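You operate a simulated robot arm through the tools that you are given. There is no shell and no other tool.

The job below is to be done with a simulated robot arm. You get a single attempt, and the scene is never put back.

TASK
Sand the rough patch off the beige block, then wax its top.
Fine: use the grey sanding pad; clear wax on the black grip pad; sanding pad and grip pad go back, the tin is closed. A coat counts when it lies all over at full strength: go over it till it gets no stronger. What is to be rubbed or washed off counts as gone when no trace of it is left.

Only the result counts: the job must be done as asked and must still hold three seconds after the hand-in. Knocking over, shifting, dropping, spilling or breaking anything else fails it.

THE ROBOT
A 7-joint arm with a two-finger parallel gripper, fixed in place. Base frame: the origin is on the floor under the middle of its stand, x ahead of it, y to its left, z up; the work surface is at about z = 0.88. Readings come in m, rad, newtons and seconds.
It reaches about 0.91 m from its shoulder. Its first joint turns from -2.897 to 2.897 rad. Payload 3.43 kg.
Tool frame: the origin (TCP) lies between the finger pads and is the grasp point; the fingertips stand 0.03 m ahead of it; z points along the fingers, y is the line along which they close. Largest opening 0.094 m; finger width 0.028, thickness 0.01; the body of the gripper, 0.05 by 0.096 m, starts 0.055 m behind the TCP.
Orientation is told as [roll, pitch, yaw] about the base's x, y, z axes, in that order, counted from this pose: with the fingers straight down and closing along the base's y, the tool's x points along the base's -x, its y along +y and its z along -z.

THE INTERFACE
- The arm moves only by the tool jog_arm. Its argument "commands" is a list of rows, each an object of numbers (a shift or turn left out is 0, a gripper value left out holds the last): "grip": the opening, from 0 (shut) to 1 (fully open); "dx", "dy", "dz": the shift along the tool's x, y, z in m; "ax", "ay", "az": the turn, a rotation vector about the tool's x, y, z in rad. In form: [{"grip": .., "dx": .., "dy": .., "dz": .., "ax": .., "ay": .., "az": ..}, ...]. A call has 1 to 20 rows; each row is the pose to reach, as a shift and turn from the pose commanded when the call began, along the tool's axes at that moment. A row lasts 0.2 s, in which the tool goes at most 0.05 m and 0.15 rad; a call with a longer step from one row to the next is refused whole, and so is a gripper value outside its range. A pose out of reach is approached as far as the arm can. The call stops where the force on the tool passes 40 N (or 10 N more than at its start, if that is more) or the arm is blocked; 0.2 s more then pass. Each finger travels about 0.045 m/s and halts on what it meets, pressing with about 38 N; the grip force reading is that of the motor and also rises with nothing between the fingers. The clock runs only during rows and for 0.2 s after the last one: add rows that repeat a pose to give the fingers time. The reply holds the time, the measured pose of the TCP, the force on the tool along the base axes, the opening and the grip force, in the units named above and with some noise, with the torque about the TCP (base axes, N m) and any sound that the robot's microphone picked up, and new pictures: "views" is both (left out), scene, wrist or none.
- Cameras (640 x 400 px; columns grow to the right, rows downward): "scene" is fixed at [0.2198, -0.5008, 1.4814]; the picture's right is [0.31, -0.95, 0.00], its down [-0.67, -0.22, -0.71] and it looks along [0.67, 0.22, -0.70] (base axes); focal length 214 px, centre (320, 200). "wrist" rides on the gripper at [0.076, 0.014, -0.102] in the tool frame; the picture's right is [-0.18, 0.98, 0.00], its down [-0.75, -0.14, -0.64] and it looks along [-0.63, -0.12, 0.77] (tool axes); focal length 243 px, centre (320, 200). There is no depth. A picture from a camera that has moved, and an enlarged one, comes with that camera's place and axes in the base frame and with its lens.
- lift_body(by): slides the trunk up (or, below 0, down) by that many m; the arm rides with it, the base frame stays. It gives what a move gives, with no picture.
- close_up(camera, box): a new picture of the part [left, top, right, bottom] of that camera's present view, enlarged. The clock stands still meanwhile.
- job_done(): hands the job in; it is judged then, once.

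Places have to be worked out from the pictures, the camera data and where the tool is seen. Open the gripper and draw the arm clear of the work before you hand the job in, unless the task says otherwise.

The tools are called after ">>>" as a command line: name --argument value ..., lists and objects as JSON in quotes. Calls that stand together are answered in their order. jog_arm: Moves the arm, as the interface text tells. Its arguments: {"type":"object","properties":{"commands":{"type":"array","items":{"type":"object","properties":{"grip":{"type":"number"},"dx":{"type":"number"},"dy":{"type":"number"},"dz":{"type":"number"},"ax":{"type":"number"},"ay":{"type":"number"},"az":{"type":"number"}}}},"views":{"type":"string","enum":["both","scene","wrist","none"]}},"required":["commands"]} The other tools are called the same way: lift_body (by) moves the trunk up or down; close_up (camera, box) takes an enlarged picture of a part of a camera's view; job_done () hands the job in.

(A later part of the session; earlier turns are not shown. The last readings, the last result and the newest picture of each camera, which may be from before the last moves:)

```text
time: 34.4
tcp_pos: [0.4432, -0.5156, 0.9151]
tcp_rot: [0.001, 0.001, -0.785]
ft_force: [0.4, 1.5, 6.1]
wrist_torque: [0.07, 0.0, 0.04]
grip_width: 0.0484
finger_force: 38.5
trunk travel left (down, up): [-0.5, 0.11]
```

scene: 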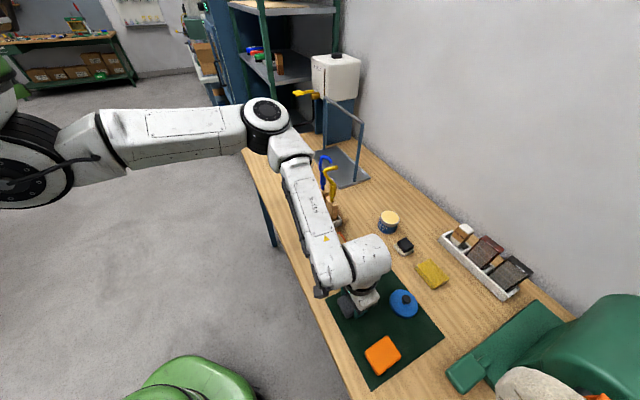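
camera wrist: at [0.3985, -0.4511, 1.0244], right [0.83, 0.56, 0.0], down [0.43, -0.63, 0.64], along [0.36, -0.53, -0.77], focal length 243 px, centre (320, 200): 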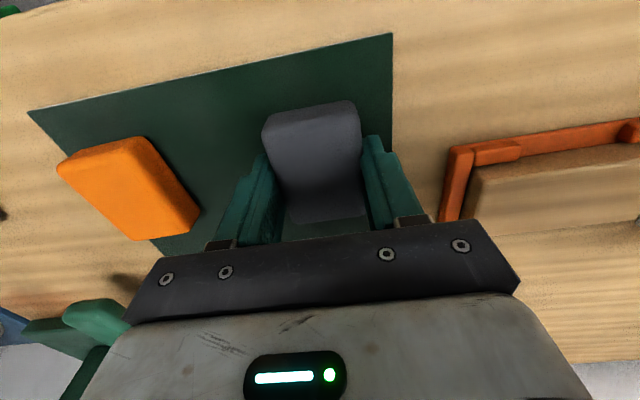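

It touches the mat at 6 N. I open the gripper and rise straight up.

>>> jog_arm --commands '[{"grip": 0.9}, {"grip": 0.9}, {"grip": 0.9}, {"grip": 0.9}, {"grip": 0.9, "dz": -0.02}, {"grip": 0.9, "dz": -0.06}, {"grip": 0.9, "dz": -0.1}, {"grip": 0.9, "dz": -0.14}, {"grip": 0.9, "dz": -0.184}, {"grip": 0.9, "dz": -0.184}]' --views "both"

>>> close_up --camera "wrist" --box '[260, 40, 420, 160]'

>>> close_up --camera "wrist" --box '[380, 50, 560, 170]'

```text
time: 36.6
tcp_pos: [0.4421, -0.5153, 1.0987]
tcp_rot: [0.0, 0.001, -0.786]
ft_force: [-0.5, 0.2, 0.5]
wrist_torque: [-0.03, 0.0, 0.02]
grip_width: 0.0847
finger_force: 0.0
trunk travel left (down, up): [-0.5, 0.11]
camera wrist: at [0.3984, -0.451, 1.2026], right [0.82, 0.57, 0.0], down [0.43, -0.63, 0.64], along [0.36, -0.53, -0.77], focal length 243 px, centre (320, 200)
```

scene: 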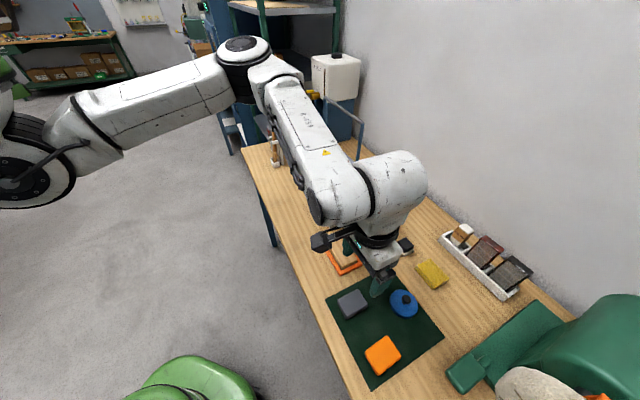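
wrist: 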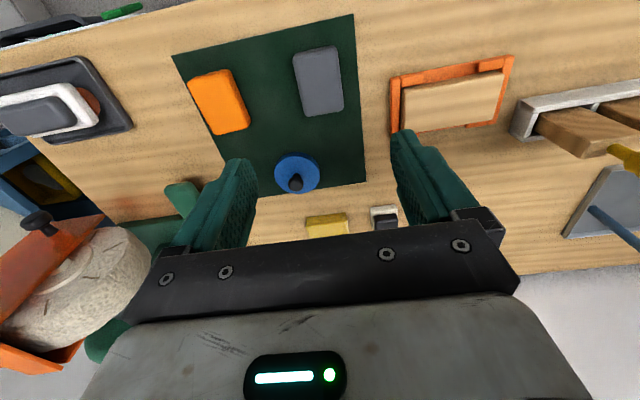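

```text
3.33 times, centred on (340, 100) of wrist
camera zoom: at [0.3984, -0.451, 1.2026], right [0.82, 0.57, 0.0], down [0.43, -0.63, 0.64], along [0.36, -0.53, -0.77], focal length 809 px, centre (253, 533)
```

zoom: 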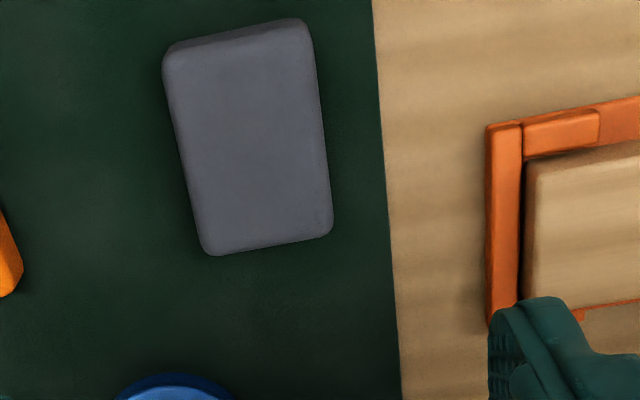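

```text
3.33 times, centred on (470, 110) of wrist
camera zoom: at [0.3984, -0.451, 1.2026], right [0.82, 0.57, 0.0], down [0.43, -0.63, 0.64], along [0.36, -0.53, -0.77], focal length 809 px, centre (-180, 500)
```

zoom: 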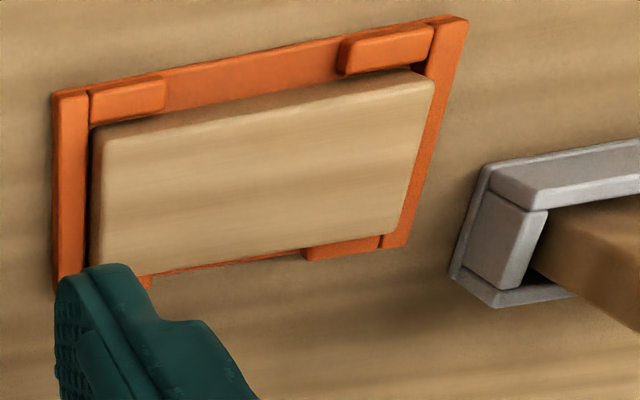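

The sanding pad is back in place and the block is clean. Next I move so the wrist camera looks onto the grip pad, tin and lid for measuring.

>>> jog_arm --commands '[{"dx": -0.0222, "dy": 0.0335}, {"dx": -0.0443, "dy": 0.067}, {"dx": -0.0665, "dy": 0.1004}, {"dx": -0.0665, "dy": 0.1004}]' --views "both"

>>> close_up --camera "wrist" --box '[250, 120, 400, 230]'

>>> close_up --camera "scene" --box '[360, 200, 460, 270]'

```text
time: 37.6
tcp_pos: [0.5608, -0.4917, 1.0997]
tcp_rot: [0.0, 0.0, -0.786]
ft_force: [0.4, 0.3, 0.0]
wrist_torque: [0.0, 0.03, -0.01]
grip_width: 0.0847
finger_force: 0.0
trunk travel left (down, up): [-0.5, 0.11]
camera wrist: at [0.5169, -0.4272, 1.2026], right [0.83, 0.56, 0.0], down [0.43, -0.63, 0.64], along [0.36, -0.53, -0.77], focal length 243 px, centre (320, 200)
```

scene: 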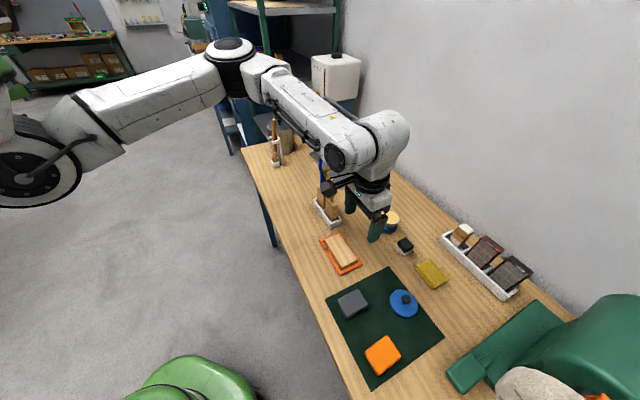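
wrist: 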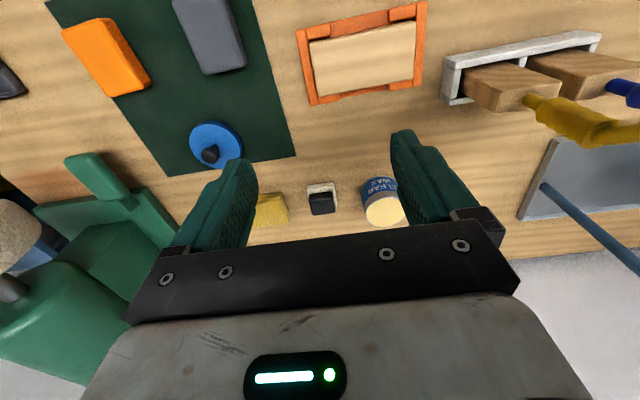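

```text
3.64 times, centred on (325, 175) of wrist
camera zoom: at [0.5169, -0.4272, 1.2026], right [0.83, 0.56, 0.0], down [0.43, -0.63, 0.64], along [0.36, -0.53, -0.77], focal length 882 px, centre (302, 291)
```

zoom: 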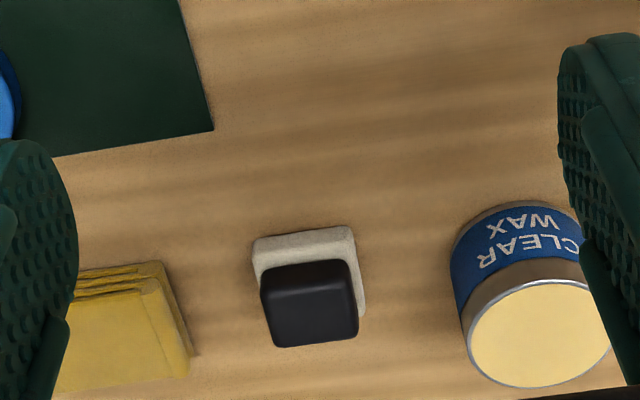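

```text
5.71 times, centred on (410, 235) of scene
camera zoom: at [0.2198, -0.5008, 1.4814], right [0.31, -0.95, 0.0], down [-0.67, -0.22, -0.71], along [0.67, 0.22, -0.7], focal length 1226 px, centre (-194, 0)
```

zoom: 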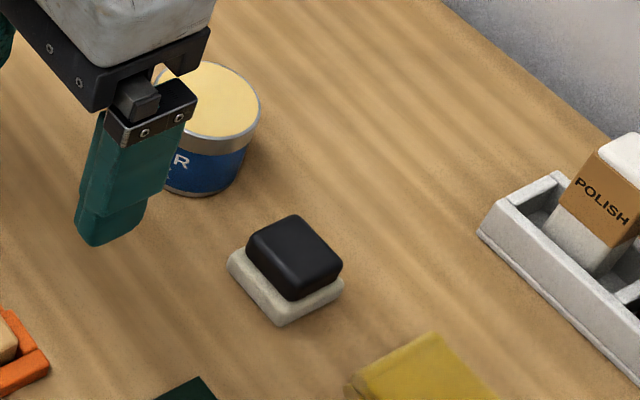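

I triangulate: grip-pad centre (0.666, −0.638) with black grip top z ≈ 0.909 and a white base 0.044 m square. The tin top is at (0.741, −0.578), z ≈ 0.931, diameter ≈ 0.066. I move above the grip pad at z = 1.0 with the fingers at 0.066 m opening, to stay clear of tin and sponge.

>>> jog_arm --commands '[{"grip": 0.7, "dx": -0.0358, "dy": -0.006, "dz": 0.0}, {"grip": 0.7, "dx": -0.0715, "dy": -0.012, "dz": 0.02}, {"grip": 0.7, "dx": -0.107, "dy": -0.018, "dz": 0.045}, {"grip": 0.7, "dx": -0.143, "dy": -0.024, "dz": 0.07}, {"grip": 0.7, "dx": -0.1788, "dy": -0.029, "dz": 0.099}, {"grip": 0.7, "dx": -0.1788, "dy": -0.029, "dz": 0.099}]' --views "both"

>>> close_up --camera "wrist" --box '[220, 80, 440, 240]'

>>> close_up --camera "scene" --box '[360, 190, 460, 270]'

```text
time: 39.0
tcp_pos: [0.6587, -0.631, 1.0008]
tcp_rot: [0.0, -0.001, -0.789]
ft_force: [-0.7, -0.1, 0.1]
wrist_torque: [0.01, -0.06, -0.02]
grip_width: 0.0657
finger_force: 0.0
out of reach, approached as far as the arm can: row 5, 6
trunk travel left (down, up): [-0.5, 0.11]
camera wrist: at [0.6149, -0.5661, 1.1039], right [0.83, 0.56, 0.0], down [0.43, -0.63, 0.64], along [0.36, -0.53, -0.77], focal length 243 px, centre (320, 200)
```

scene: 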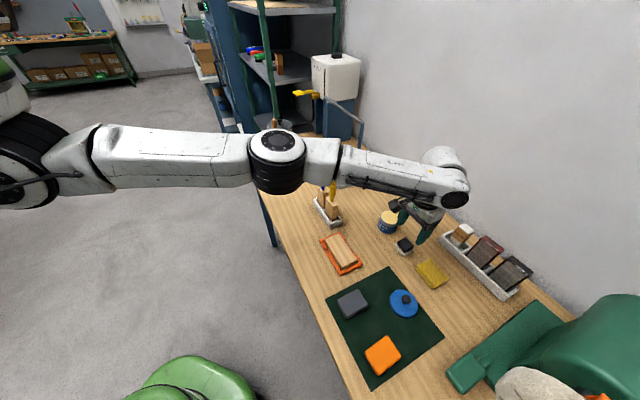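
wrist: 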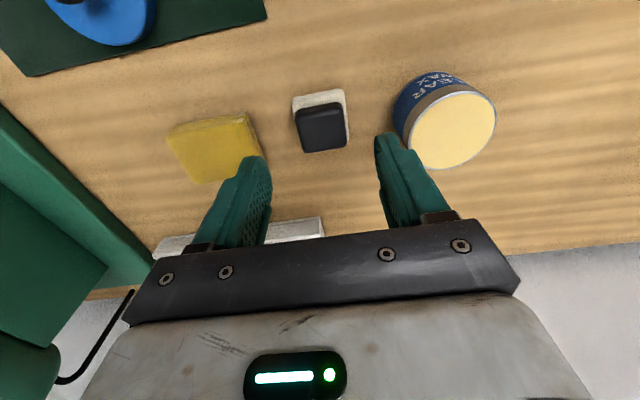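

```text
2.50 times, centred on (330, 160) of wrist
camera zoom: at [0.6149, -0.5661, 1.1039], right [0.83, 0.56, 0.0], down [0.43, -0.63, 0.64], along [0.36, -0.53, -0.77], focal length 606 px, centre (295, 300)
```

zoom: 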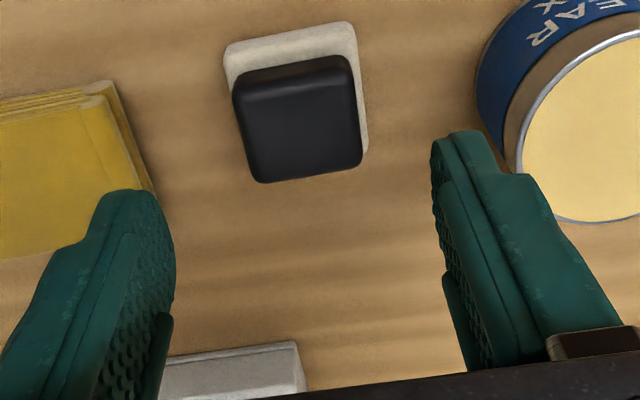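

```text
5.00 times, centred on (410, 230) of scene
camera zoom: at [0.2198, -0.5008, 1.4814], right [0.31, -0.95, 0.0], down [-0.67, -0.22, -0.71], along [0.67, 0.22, -0.7], focal length 1072 px, centre (-130, 50)
```

zoom: 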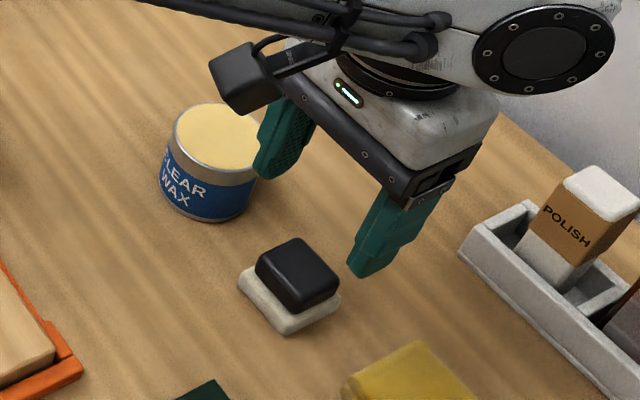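

The pose was just out of reach with the fingers straight down. Leaning the hand outward about its closing axis (−20° about tool y) will gain reach while pads stay flat between the fingers. I apply this tilt here, slightly higher.

>>> jog_arm --commands '[{"grip": 0.7, "dz": -0.007, "ay": -0.117}, {"grip": 0.7, "dz": -0.014, "ay": -0.234}, {"grip": 0.7, "dz": -0.02, "ay": -0.349}, {"grip": 0.7, "dz": -0.02, "ay": -0.349}]' --views "both"

>>> close_up --camera "scene" --box '[360, 190, 460, 270]'

```text
time: 40.0
tcp_pos: [0.661, -0.6286, 1.0212]
tcp_rot: [-0.001, -0.351, -0.784]
ft_force: [0.4, 1.2, -0.9]
wrist_torque: [-0.02, -0.02, 0.05]
grip_width: 0.0657
finger_force: 0.1
trunk travel left (down, up): [-0.5, 0.11]
camera wrist: at [0.5963, -0.5435, 1.0911], right [0.82, 0.57, 0.06], down [0.25, -0.44, 0.86], along [0.52, -0.69, -0.5], focal length 243 px, centre (320, 200)
```

scene: 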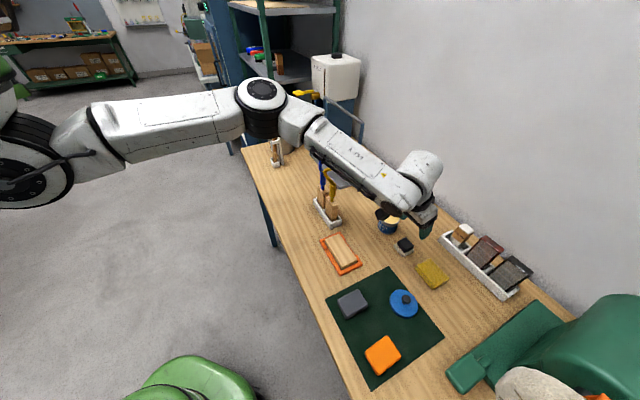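
wrist: 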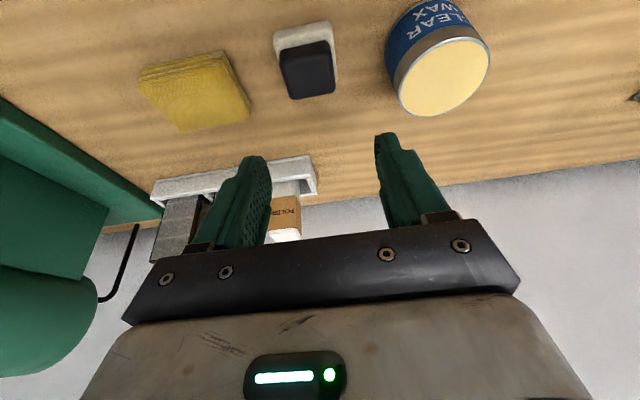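

```text
5.00 times, centred on (410, 230) of scene
camera zoom: at [0.2198, -0.5008, 1.4814], right [0.31, -0.95, 0.0], down [-0.67, -0.22, -0.71], along [0.67, 0.22, -0.7], focal length 1072 px, centre (-130, 50)
```

zoom: 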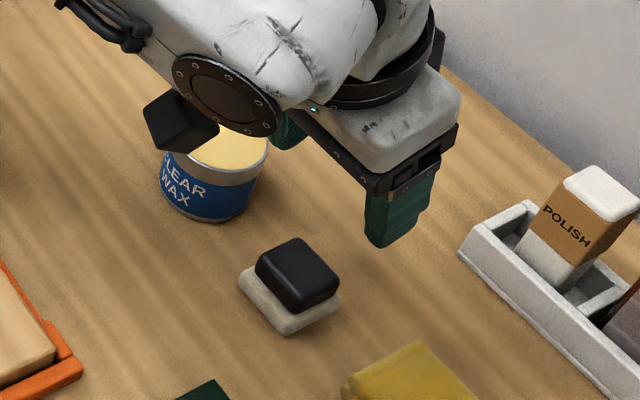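

The tilted pose has plenty of reach. I now move toward the grip pad, to a hover at z ≈ 0.96 with the contact region centred on the black grip.

>>> jog_arm --commands '[{"dx": 0.006, "dy": -0.001, "dz": 0.02}, {"dx": 0.0115, "dy": -0.002, "dz": 0.04}, {"dx": 0.0166, "dy": -0.0028, "dz": 0.0579}, {"dx": 0.0166, "dy": -0.0028, "dz": 0.0579}]' --views "both"

>>> close_up --camera "wrist" --box '[220, 20, 440, 180]'

>>> close_up --camera "scene" --box '[360, 190, 460, 270]'

```text
time: 41.0
tcp_pos: [0.6635, -0.6336, 0.9606]
tcp_rot: [-0.002, -0.349, -0.786]
ft_force: [0.0, 0.5, 0.4]
wrist_torque: [-0.01, -0.01, 0.04]
grip_width: 0.0659
finger_force: 0.0
trunk travel left (down, up): [-0.5, 0.11]
camera wrist: at [0.5976, -0.5488, 1.0304], right [0.82, 0.57, 0.06], down [0.25, -0.45, 0.86], along [0.52, -0.69, -0.5], focal length 243 px, centre (320, 200)
```

scene: 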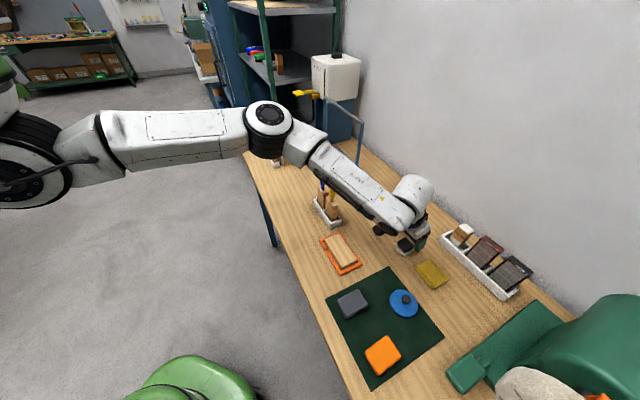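
wrist: 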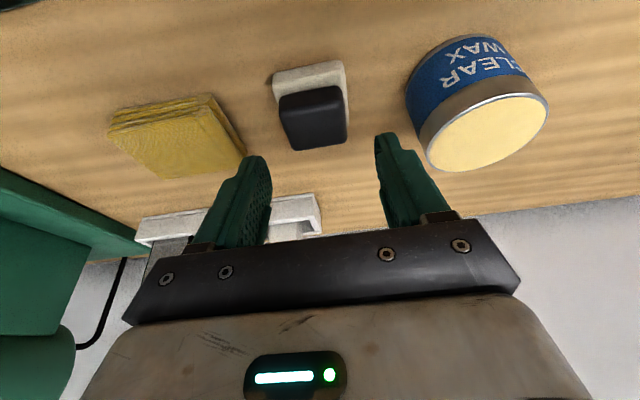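

```text
2.50 times, centred on (330, 100) of wrist
camera zoom: at [0.5976, -0.5488, 1.0304], right [0.82, 0.57, 0.06], down [0.25, -0.45, 0.86], along [0.52, -0.69, -0.5], focal length 606 px, centre (295, 450)
```

zoom: 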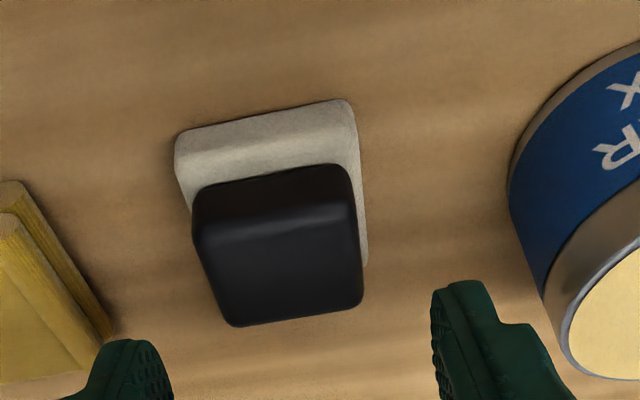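

```text
5.00 times, centred on (410, 230) of scene
camera zoom: at [0.2198, -0.5008, 1.4814], right [0.31, -0.95, 0.0], down [-0.67, -0.22, -0.71], along [0.67, 0.22, -0.7], focal length 1072 px, centre (-130, 50)
```

zoom: 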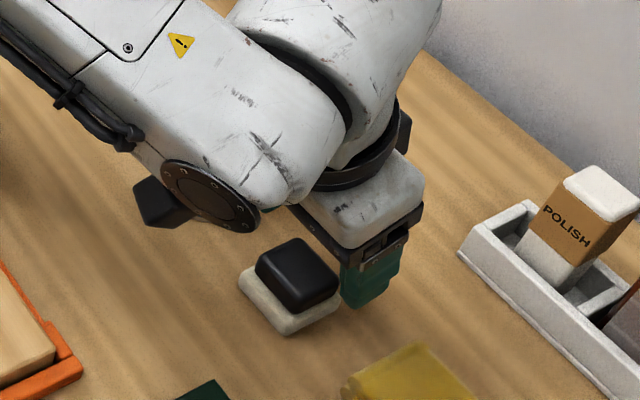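

The new view gives the grip centre at (0.667, −0.638), 0.0385 m wide along the closing line, so the hand is well lined up. I descend vertically to TCP z ≈ 0.928.

>>> jog_arm --commands '[{"dx": 0.0045, "dy": -0.0004, "dz": 0.012}, {"dx": 0.0082, "dy": -0.0006, "dz": 0.0225}, {"dx": 0.0112, "dy": -0.0006, "dz": 0.0306}, {"dx": 0.0112, "dy": -0.0006, "dz": 0.0306}]' --views "both"

>>> close_up --camera "wrist" --box '[220, 80, 440, 220]'

>>> close_up --camera "scene" --box '[360, 200, 460, 280]'

```text
time: 42.0
tcp_pos: [0.6616, -0.635, 0.9277]
tcp_rot: [0.001, -0.35, -0.787]
ft_force: [0.6, -0.1, 0.6]
wrist_torque: [0.01, 0.02, 0.02]
grip_width: 0.0657
finger_force: 0.1
trunk travel left (down, up): [-0.5, 0.11]
camera wrist: at [0.5969, -0.5493, 0.9979], right [0.82, 0.57, 0.06], down [0.25, -0.45, 0.86], along [0.52, -0.69, -0.5], focal length 243 px, centre (320, 200)
```

scene: 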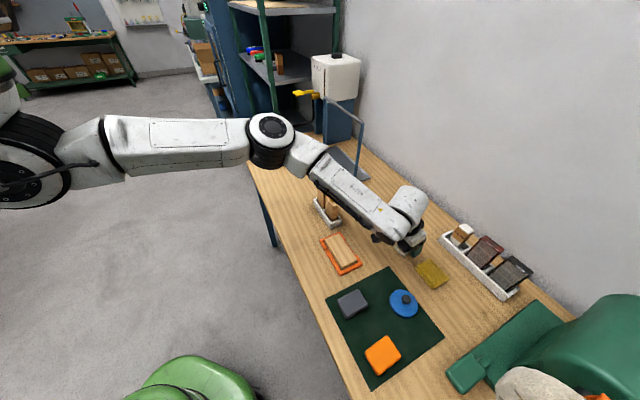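
wrist: 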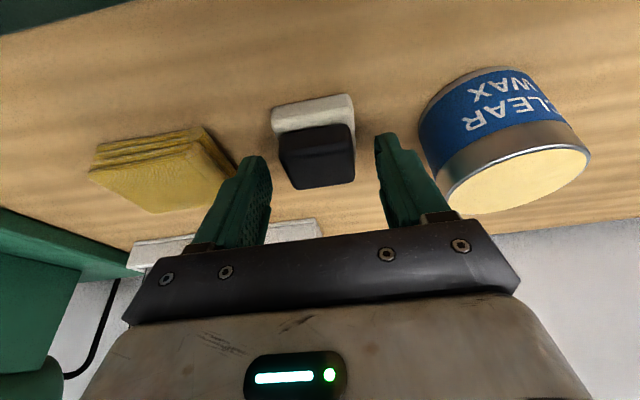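

```text
2.86 times, centred on (330, 150) of wrist
camera zoom: at [0.5969, -0.5493, 0.9979], right [0.82, 0.57, 0.06], down [0.25, -0.45, 0.86], along [0.52, -0.69, -0.5], focal length 693 px, centre (291, 343)
```

zoom: 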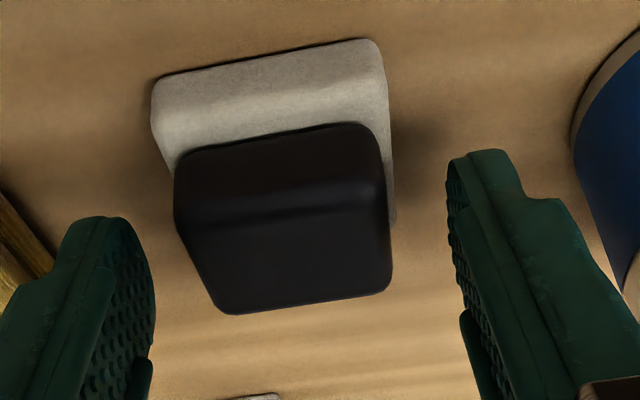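

```text
5.00 times, centred on (410, 240) of scene
camera zoom: at [0.2198, -0.5008, 1.4814], right [0.31, -0.95, 0.0], down [-0.67, -0.22, -0.71], along [0.67, 0.22, -0.7], focal length 1072 px, centre (-130, 0)
```

zoom: 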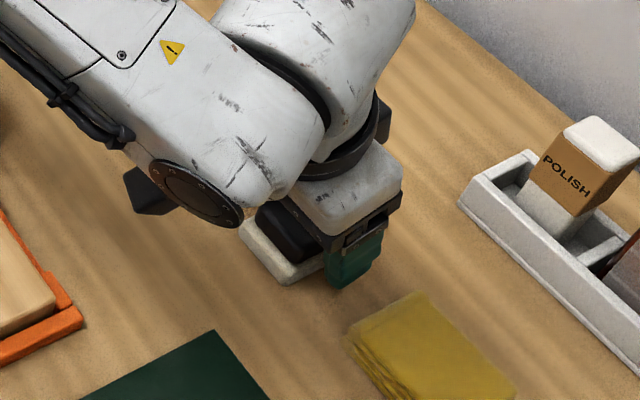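

The fingers straddle the black grip evenly, with tips just above the white base. I close the gripper.

>>> jog_arm --commands '[{"grip": 0}, {"grip": 0}, {"grip": 0}, {"grip": 0}, {"grip": 0}]' --views "wrist"

>>> close_up --camera "wrist" --box '[220, 80, 440, 220]'

```text
time: 43.2
tcp_pos: [0.6625, -0.6354, 0.9281]
tcp_rot: [0.0, -0.35, -0.787]
ft_force: [-0.6, -0.3, -0.8]
wrist_torque: [-0.03, 0.02, 0.0]
grip_width: 0.0446
finger_force: 38.4
trunk travel left (down, up): [-0.5, 0.11]
camera wrist: at [0.5968, -0.5492, 0.9979], right [0.82, 0.57, 0.06], down [0.25, -0.45, 0.86], along [0.52, -0.69, -0.5], focal length 243 px, centre (320, 200)
```

wrist: 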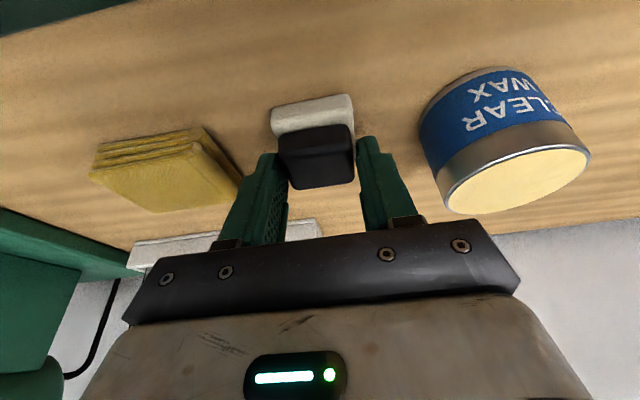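

```text
2.86 times, centred on (330, 150) of wrist
camera zoom: at [0.5968, -0.5492, 0.9979], right [0.82, 0.57, 0.06], down [0.25, -0.45, 0.86], along [0.52, -0.69, -0.5], focal length 693 px, centre (291, 343)
```

zoom: 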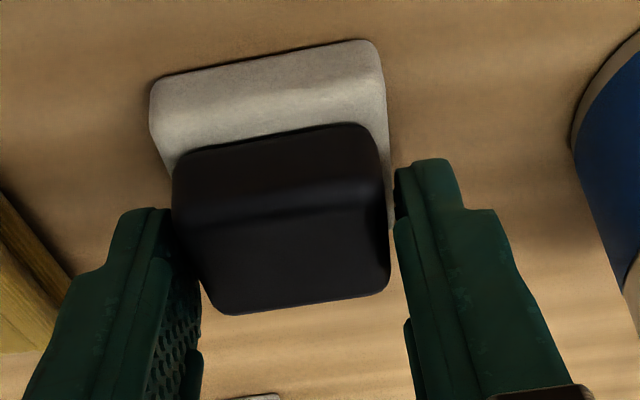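

The width stopped at 0.0446 m at full grip force. I lift 2 cm to see whether the pad is held properly.

>>> jog_arm --commands '[{"dx": -0.0034, "dz": -0.0094}, {"dx": -0.0069, "dz": -0.0188}, {"dx": -0.0069, "dz": -0.0188}]' --views "both"

>>> close_up --camera "wrist" --box '[230, 70, 420, 210]'

>>> close_up --camera "scene" --box '[370, 210, 440, 270]'

```text
time: 44.0
tcp_pos: [0.6629, -0.6343, 0.9478]
tcp_rot: [0.0, -0.349, -0.785]
ft_force: [0.1, 0.5, -0.2]
wrist_torque: [0.03, 0.02, -0.01]
grip_width: 0.0448
finger_force: 37.9
trunk travel left (down, up): [-0.5, 0.11]
camera wrist: at [0.5967, -0.5492, 1.0183], right [0.82, 0.57, 0.06], down [0.25, -0.45, 0.86], along [0.52, -0.69, -0.5], focal length 243 px, centre (320, 200)
```

scene: 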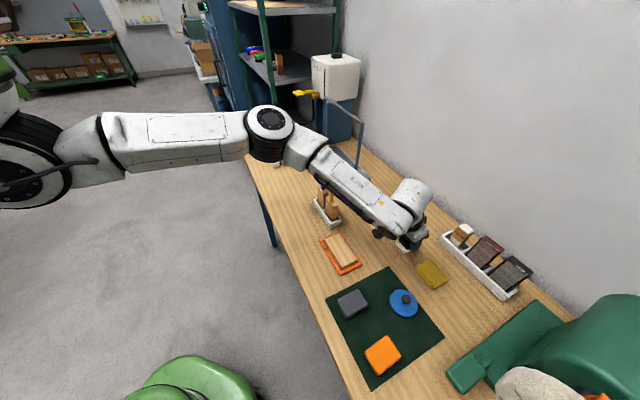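
wrist: 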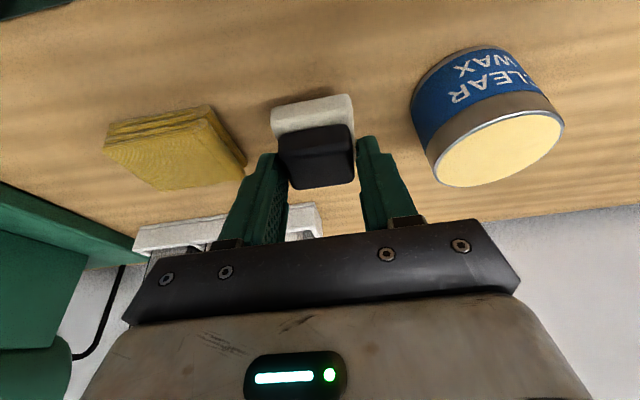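

```text
2.86 times, centred on (325, 140) of wrist
camera zoom: at [0.5967, -0.5492, 1.0183], right [0.82, 0.57, 0.06], down [0.25, -0.45, 0.86], along [0.52, -0.69, -0.5], focal length 693 px, centre (306, 371)
```

zoom: 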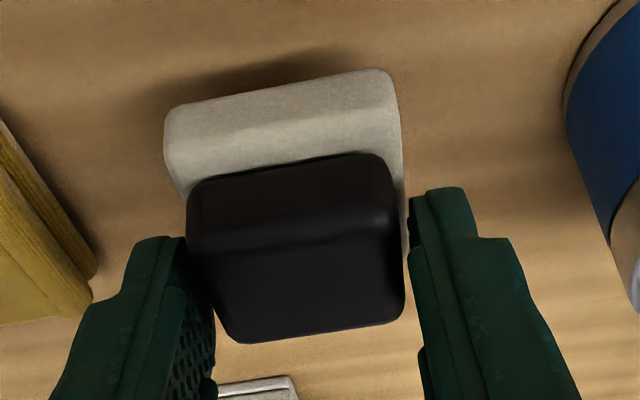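

```text
6.67 times, centred on (405, 240) of scene
camera zoom: at [0.2198, -0.5008, 1.4814], right [0.31, -0.95, 0.0], down [-0.67, -0.22, -0.71], along [0.67, 0.22, -0.7], focal length 1430 px, centre (-247, -67)
```

zoom: 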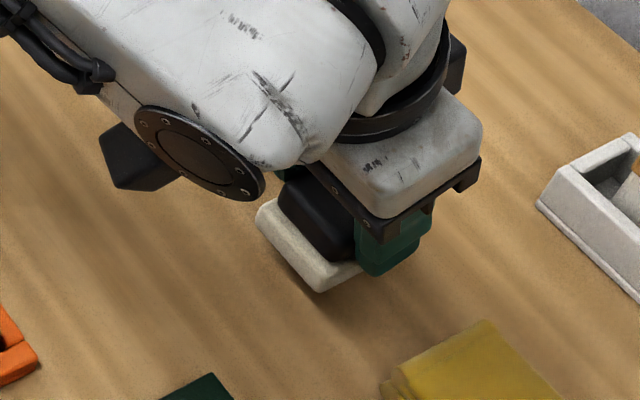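

The pad is lifted, but the tips seem to hold only the rounded top edge of the white base. I set it back down at the same spot, open, and regrasp lower for a firmer hold.

>>> jog_arm --commands '[{"dx": 0.0034, "dz": 0.0094}, {"dx": 0.0066, "dz": 0.018}, {"dx": 0.0071, "dz": 0.0193}, {"dx": 0.0071, "dz": 0.0193}]' --views "none"

```text
time: 45.0
tcp_pos: [0.6625, -0.6348, 0.928]
tcp_rot: [0.0, -0.349, -0.784]
ft_force: [0.9, 1.7, 3.7]
wrist_torque: [0.04, 0.02, -0.01]
grip_width: 0.0446
finger_force: 38.8
trunk travel left (down, up): [-0.5, 0.11]
```

It touches the table (≈4 N). I open and go down 10 mm around the base.

>>> jog_arm --commands '[{"grip": 0.7}, {"grip": 0.7}, {"grip": 0.7}, {"grip": 0.7, "dx": 0.0017, "dz": 0.0047}, {"grip": 0.7, "dx": 0.0034, "dz": 0.0094}, {"grip": 0.7, "dx": 0.0034, "dz": 0.0094}]' --views "wrist"

>>> close_up --camera "wrist" --box '[220, 80, 440, 220]'

```text
time: 46.4
tcp_pos: [0.6628, -0.6342, 0.9166]
tcp_rot: [0.0, -0.348, -0.786]
ft_force: [0.4, -0.7, -0.4]
wrist_torque: [0.0, 0.01, 0.01]
grip_width: 0.0659
finger_force: 0.0
trunk travel left (down, up): [-0.5, 0.11]
camera wrist: at [0.5971, -0.5488, 0.9872], right [0.82, 0.57, 0.06], down [0.25, -0.45, 0.86], along [0.52, -0.69, -0.51], focal length 243 px, centre (320, 200)
```

wrist: 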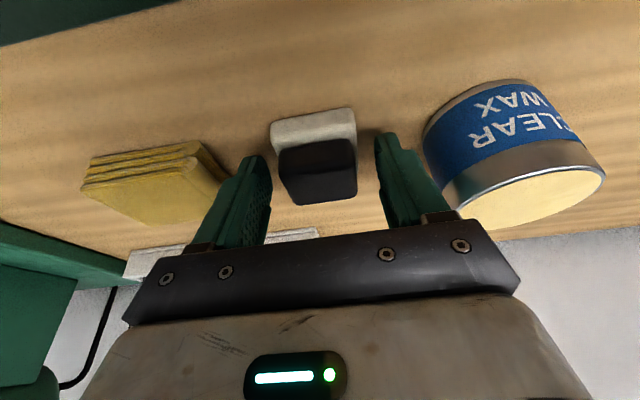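

```text
2.86 times, centred on (330, 150) of wrist
camera zoom: at [0.5971, -0.5488, 0.9872], right [0.82, 0.57, 0.06], down [0.25, -0.45, 0.86], along [0.52, -0.69, -0.51], focal length 693 px, centre (291, 343)
```

zoom: 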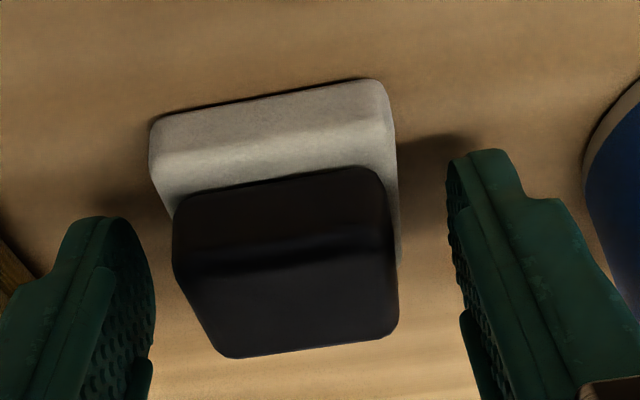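

The tips are now beside the white base just above the table. I close again.

>>> jog_arm --commands '[{"grip": 0}, {"grip": 0}, {"grip": 0}, {"grip": 0}, {"grip": 0}]' --views "wrist"

>>> close_up --camera "wrist" --box '[220, 80, 440, 220]'

```text
time: 47.6
tcp_pos: [0.6635, -0.634, 0.9166]
tcp_rot: [0.001, -0.348, -0.784]
ft_force: [-0.4, -0.7, 0.2]
wrist_torque: [-0.02, 0.03, 0.04]
grip_width: 0.0444
finger_force: 38.3
trunk travel left (down, up): [-0.5, 0.11]
camera wrist: at [0.5973, -0.5488, 0.9875], right [0.82, 0.57, 0.06], down [0.25, -0.45, 0.86], along [0.52, -0.69, -0.5], focal length 243 px, centre (320, 200)
```

wrist: 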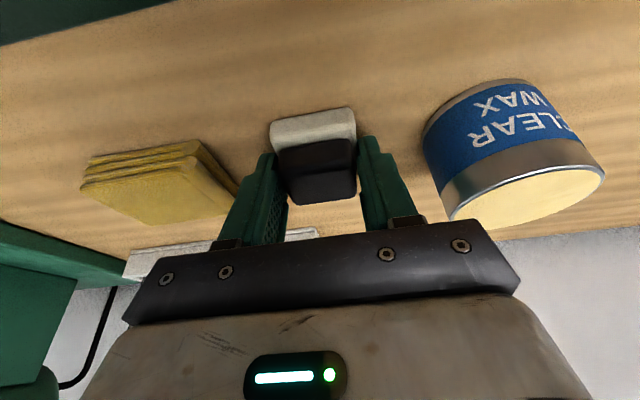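

```text
2.86 times, centred on (330, 150) of wrist
camera zoom: at [0.5973, -0.5488, 0.9875], right [0.82, 0.57, 0.06], down [0.25, -0.45, 0.86], along [0.52, -0.69, -0.5], focal length 693 px, centre (291, 343)
```

zoom: 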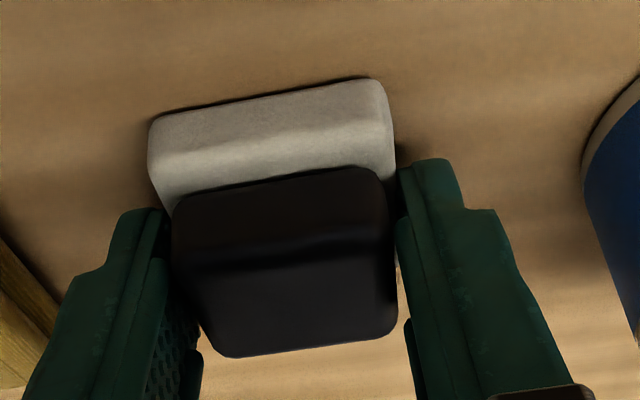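

Held at 0.0444 m, which is the base's full width, with tips well down its sides. I lift straight up 8 cm and carry the pad above the wax tin.

>>> jog_arm --commands '[{"dx": -0.0095, "dz": -0.026}, {"dx": -0.019, "dz": -0.052}, {"dx": -0.0285, "dz": -0.078}, {"dx": -0.0311, "dy": 0.0323, "dz": -0.0771}, {"dx": -0.0336, "dy": 0.0646, "dz": -0.0761}, {"dx": -0.0362, "dy": 0.0969, "dz": -0.0752}, {"dx": -0.0362, "dy": 0.0969, "dz": -0.0752}]' --views "both"

>>> close_up --camera "wrist" --box '[220, 60, 440, 220]'

>>> close_up --camera "scene" --box '[350, 170, 450, 260]'

```text
time: 49.2
tcp_pos: [0.7366, -0.5715, 1.0006]
tcp_rot: [0.001, -0.348, -0.784]
ft_force: [0.2, -0.2, -0.3]
wrist_torque: [0.02, -0.01, -0.03]
grip_width: 0.0444
finger_force: 37.7
trunk travel left (down, up): [-0.5, 0.11]
camera wrist: at [0.6713, -0.4859, 1.0712], right [0.82, 0.57, 0.06], down [0.25, -0.45, 0.86], along [0.52, -0.69, -0.5], focal length 243 px, centre (320, 200)
```

scene: 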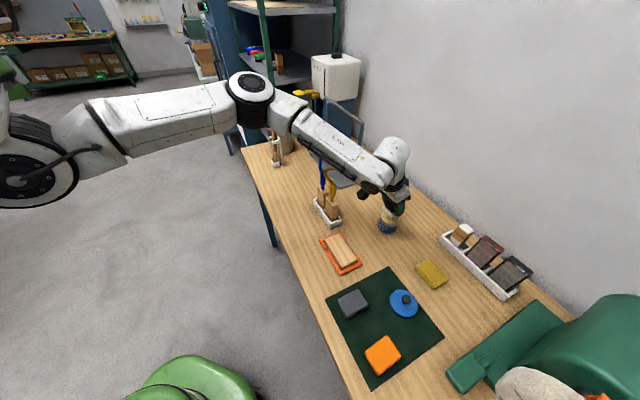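
wrist: 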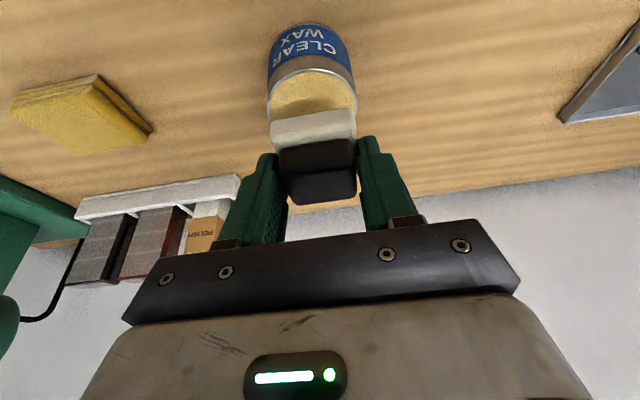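

```text
2.50 times, centred on (330, 140) of wrist
camera zoom: at [0.6713, -0.4859, 1.0712], right [0.82, 0.57, 0.06], down [0.25, -0.45, 0.86], along [0.52, -0.69, -0.5], focal length 606 px, centre (295, 350)
```

zoom: 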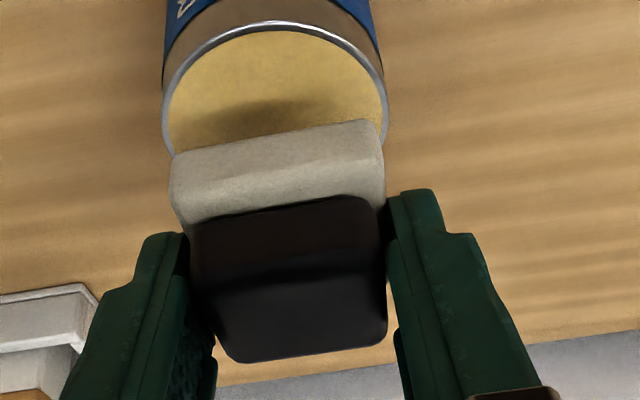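

```text
4.44 times, centred on (400, 215) of scene
camera zoom: at [0.2198, -0.5008, 1.4814], right [0.31, -0.95, 0.0], down [-0.67, -0.22, -0.71], along [0.67, 0.22, -0.7], focal length 953 px, centre (-36, 133)
```

zoom: 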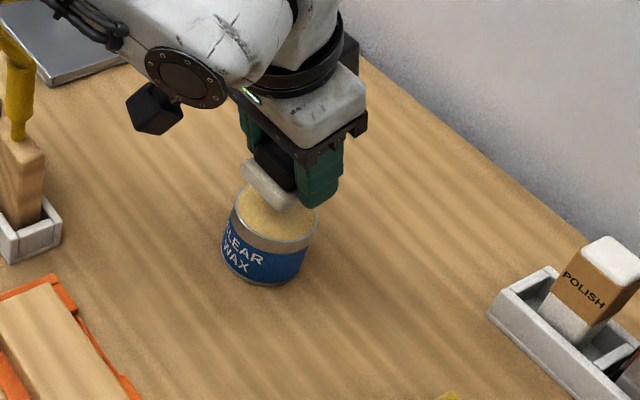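

Here the tin's rim is visible under the pad. I get tin centre radial ≈ 0.935 (radius ≈ 0.032) against the pad's 0.931, so I shift 4 mm outward and descend to just above the wax.

>>> jog_arm --commands '[{"dx": 0.0, "dy": -0.0007, "dz": 0.0094}, {"dx": 0.0032, "dy": -0.0007, "dz": 0.02}, {"dx": 0.0059, "dy": -0.0007, "dz": 0.0277}, {"dx": 0.0059, "dy": -0.0007, "dz": 0.0277}]' --views "both"

>>> close_up --camera "wrist" --box '[220, 60, 440, 220]'

>>> close_up --camera "scene" --box '[350, 180, 430, 250]'

```text
time: 50.2
tcp_pos: [0.7395, -0.5751, 0.9732]
tcp_rot: [0.0, -0.35, -0.784]
ft_force: [0.2, 0.7, 3.7]
wrist_torque: [0.01, 0.01, 0.0]
grip_width: 0.0446
finger_force: 38.0
trunk travel left (down, up): [-0.5, 0.11]
camera wrist: at [0.6733, -0.4895, 1.0431], right [0.82, 0.57, 0.06], down [0.25, -0.44, 0.86], along [0.52, -0.69, -0.5], focal length 243 px, centre (320, 200)
```

scene: 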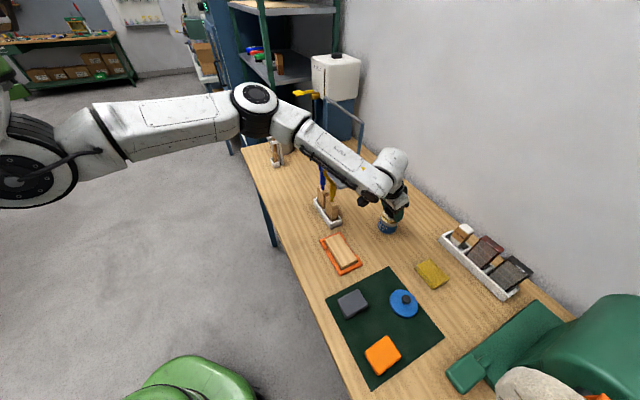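
wrist: 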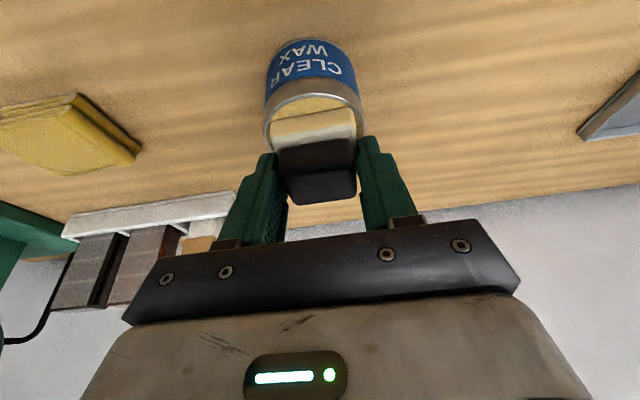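

```text
2.50 times, centred on (330, 140) of wrist
camera zoom: at [0.6733, -0.4895, 1.0431], right [0.82, 0.57, 0.06], down [0.25, -0.44, 0.86], along [0.52, -0.69, -0.5], focal length 606 px, centre (295, 350)
```

zoom: 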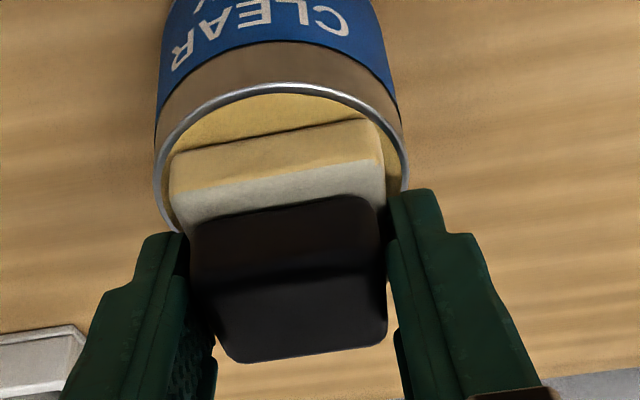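

```text
5.71 times, centred on (390, 215) of scene
camera zoom: at [0.2198, -0.5008, 1.4814], right [0.31, -0.95, 0.0], down [-0.67, -0.22, -0.71], along [0.67, 0.22, -0.7], focal length 1226 px, centre (-80, 114)
```

zoom: 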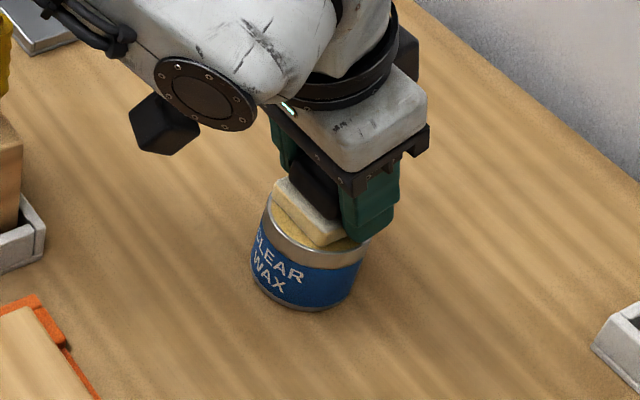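

The pad already touches the wax (3.7 N) and its lower edge has taken the wax colour. I press a fraction more and dwell briefly, then check.

>>> jog_arm --commands '[{"dx": 0.0002, "dz": 0.0005}, {"dx": 0.0002, "dz": 0.0005}, {"dx": 0.0002, "dz": 0.0005}, {"dx": 0.0002, "dz": 0.0005}]' --views "none"

```text
time: 51.2
tcp_pos: [0.7394, -0.5753, 0.9732]
tcp_rot: [0.0, -0.352, -0.785]
ft_force: [1.3, 0.2, 11.9]
wrist_torque: [-0.01, -0.04, -0.03]
grip_width: 0.0444
finger_force: 38.0
trunk travel left (down, up): [-0.5, 0.11]
```

12 N is enough. I lift straight up 5 cm and look at the pad and tin.

>>> jog_arm --commands '[{"dx": -0.0034, "dz": -0.0094}, {"dx": -0.0103, "dz": -0.0282}, {"dx": -0.0171, "dz": -0.047}, {"dx": -0.0171, "dz": -0.047}]' --views "both"

>>> close_up --camera "wrist" --box '[220, 0, 440, 220]'

>>> close_up --camera "scene" --box '[350, 180, 430, 250]'

```text
time: 52.2
tcp_pos: [0.739, -0.5755, 1.0212]
tcp_rot: [-0.001, -0.35, -0.787]
ft_force: [0.2, -0.7, -0.7]
wrist_torque: [0.0, -0.02, -0.01]
grip_width: 0.0444
finger_force: 38.0
trunk travel left (down, up): [-0.5, 0.11]
camera wrist: at [0.6732, -0.4895, 1.092], right [0.82, 0.57, 0.06], down [0.25, -0.45, 0.86], along [0.52, -0.69, -0.51], focal length 243 px, centre (320, 200)
```

scene: 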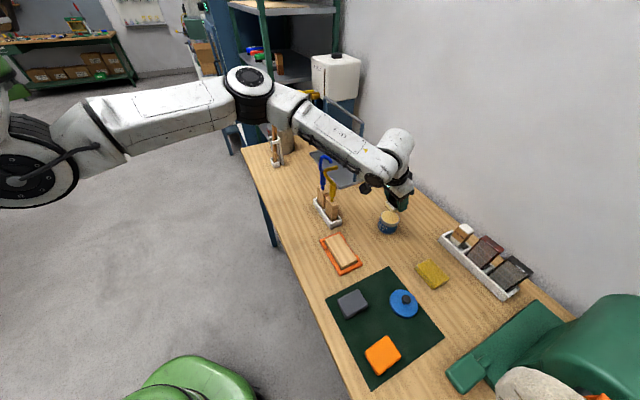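
wrist: 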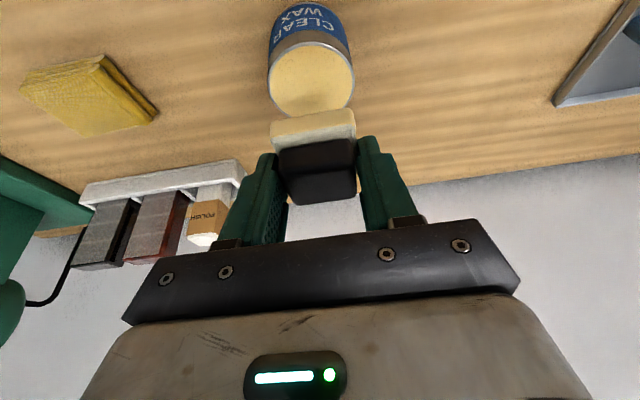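

```text
1.82 times, centred on (330, 110) of wrist
camera zoom: at [0.6732, -0.4895, 1.092], right [0.82, 0.57, 0.06], down [0.25, -0.45, 0.86], along [0.52, -0.69, -0.51], focal length 441 px, centre (302, 364)
```

zoom: 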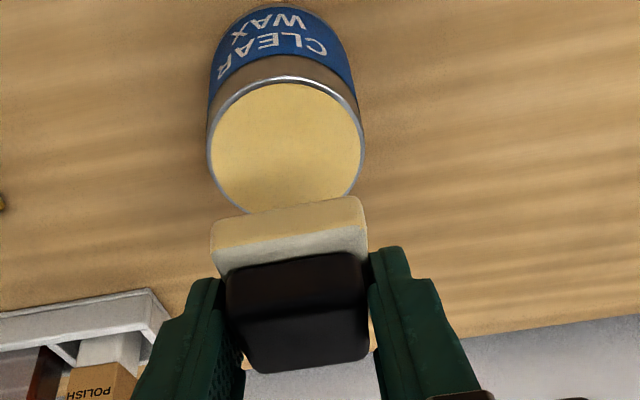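

```text
5.71 times, centred on (390, 215) of scene
camera zoom: at [0.2198, -0.5008, 1.4814], right [0.31, -0.95, 0.0], down [-0.67, -0.22, -0.71], along [0.67, 0.22, -0.7], focal length 1226 px, centre (-80, 114)
```

zoom: 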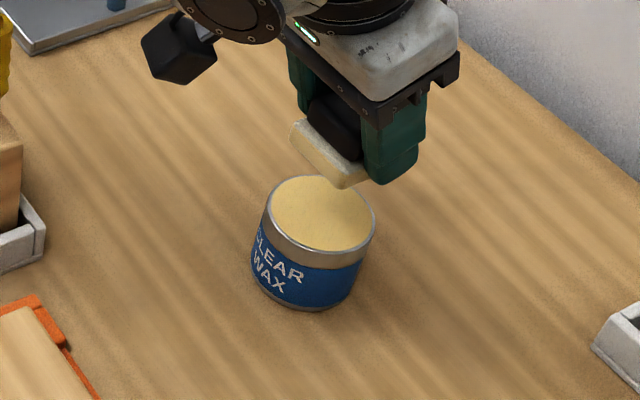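

The pad carries wax and the tin stands where it was. I carry the pad, slightly raised, to above the block.

>>> jog_arm --commands '[{"dx": -0.0103, "dz": -0.0282}, {"dx": 0.022, "dy": -0.003, "dz": -0.04}, {"dx": 0.0549, "dy": -0.0057, "dz": -0.052}, {"dx": 0.0875, "dy": -0.0085, "dz": -0.0639}, {"dx": 0.12, "dy": -0.0113, "dz": -0.0758}, {"dx": 0.1525, "dy": -0.0141, "dz": -0.0877}, {"dx": 0.1851, "dy": -0.017, "dz": -0.0996}, {"dx": 0.1954, "dy": -0.017, "dz": -0.0714}, {"dx": 0.206, "dy": -0.017, "dz": -0.0423}, {"dx": 0.206, "dy": -0.017, "dz": -0.0423}]' --views "both"

>>> close_up --camera "wrist" --box '[220, 60, 460, 220]'

>>> close_up --camera "scene" --box '[300, 200, 400, 280]'

```text
time: 54.4
tcp_pos: [0.5803, -0.4407, 0.99]
tcp_rot: [0.001, -0.35, -0.785]
ft_force: [0.2, -0.1, -0.4]
wrist_torque: [0.05, -0.02, 0.02]
grip_width: 0.0445
finger_force: 37.4
trunk travel left (down, up): [-0.5, 0.11]
camera wrist: at [0.5144, -0.3547, 1.0613], right [0.82, 0.57, 0.06], down [0.25, -0.45, 0.86], along [0.52, -0.69, -0.5], focal length 243 px, centre (320, 200)
```

scene: 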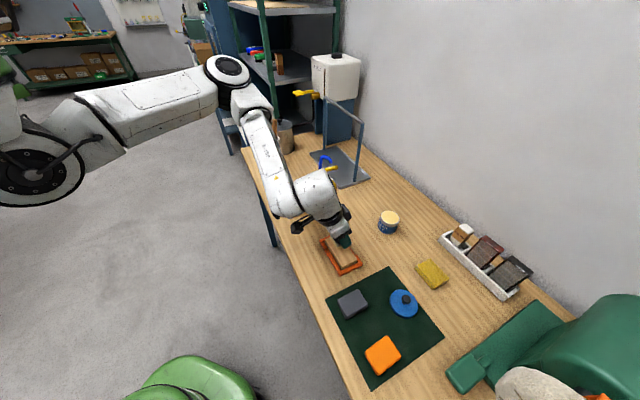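
wrist: 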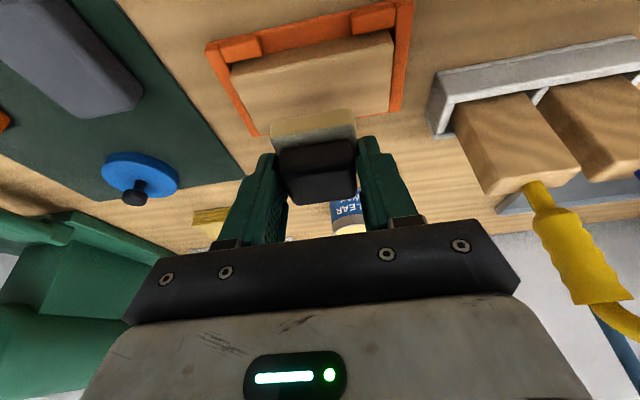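

```text
2.50 times, centred on (340, 140) of wrist
camera zoom: at [0.5144, -0.3547, 1.0613], right [0.82, 0.57, 0.06], down [0.25, -0.45, 0.86], along [0.52, -0.69, -0.5], focal length 606 px, centre (270, 350)
```

zoom: 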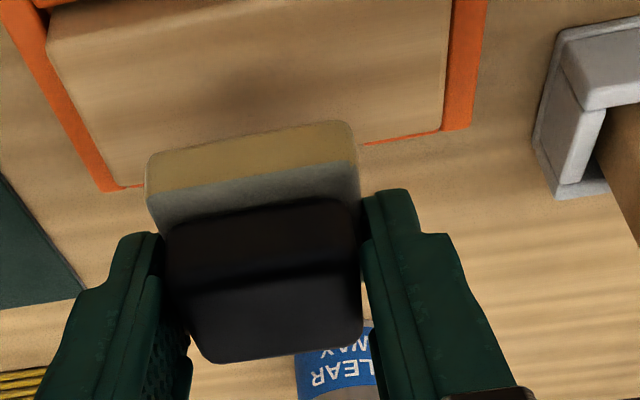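

```text
5.00 times, centred on (350, 240) of scene
camera zoom: at [0.2198, -0.5008, 1.4814], right [0.31, -0.95, 0.0], down [-0.67, -0.22, -0.71], along [0.67, 0.22, -0.7], focal length 1072 px, centre (170, 0)
```

zoom: 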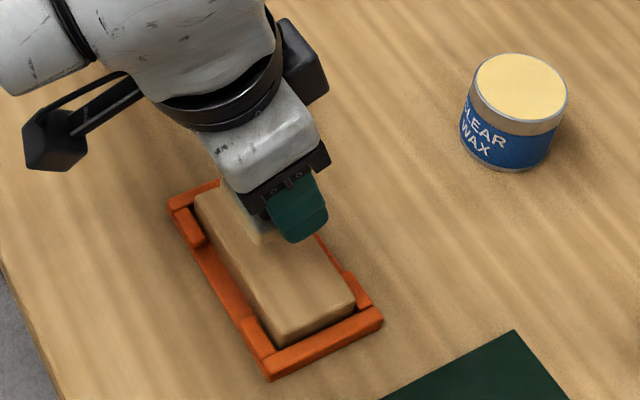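

The pad is centred over the block within 2 mm; block corners confirm centre (0.586, −0.446), about 0.106 × 0.053. I descend to just above contact.

>>> jog_arm --commands '[{"dx": 0.005, "dz": 0.016}, {"dx": 0.0105, "dz": 0.033}, {"dx": 0.0139, "dz": 0.0439}, {"dx": 0.0139, "dz": 0.0439}]' --views "none"

```text
time: 55.4
tcp_pos: [0.5813, -0.4419, 0.9443]
tcp_rot: [-0.001, -0.347, -0.788]
ft_force: [0.1, 0.2, 0.1]
wrist_torque: [-0.01, 0.04, -0.02]
grip_width: 0.0446
finger_force: 37.7
trunk travel left (down, up): [-0.5, 0.11]
```

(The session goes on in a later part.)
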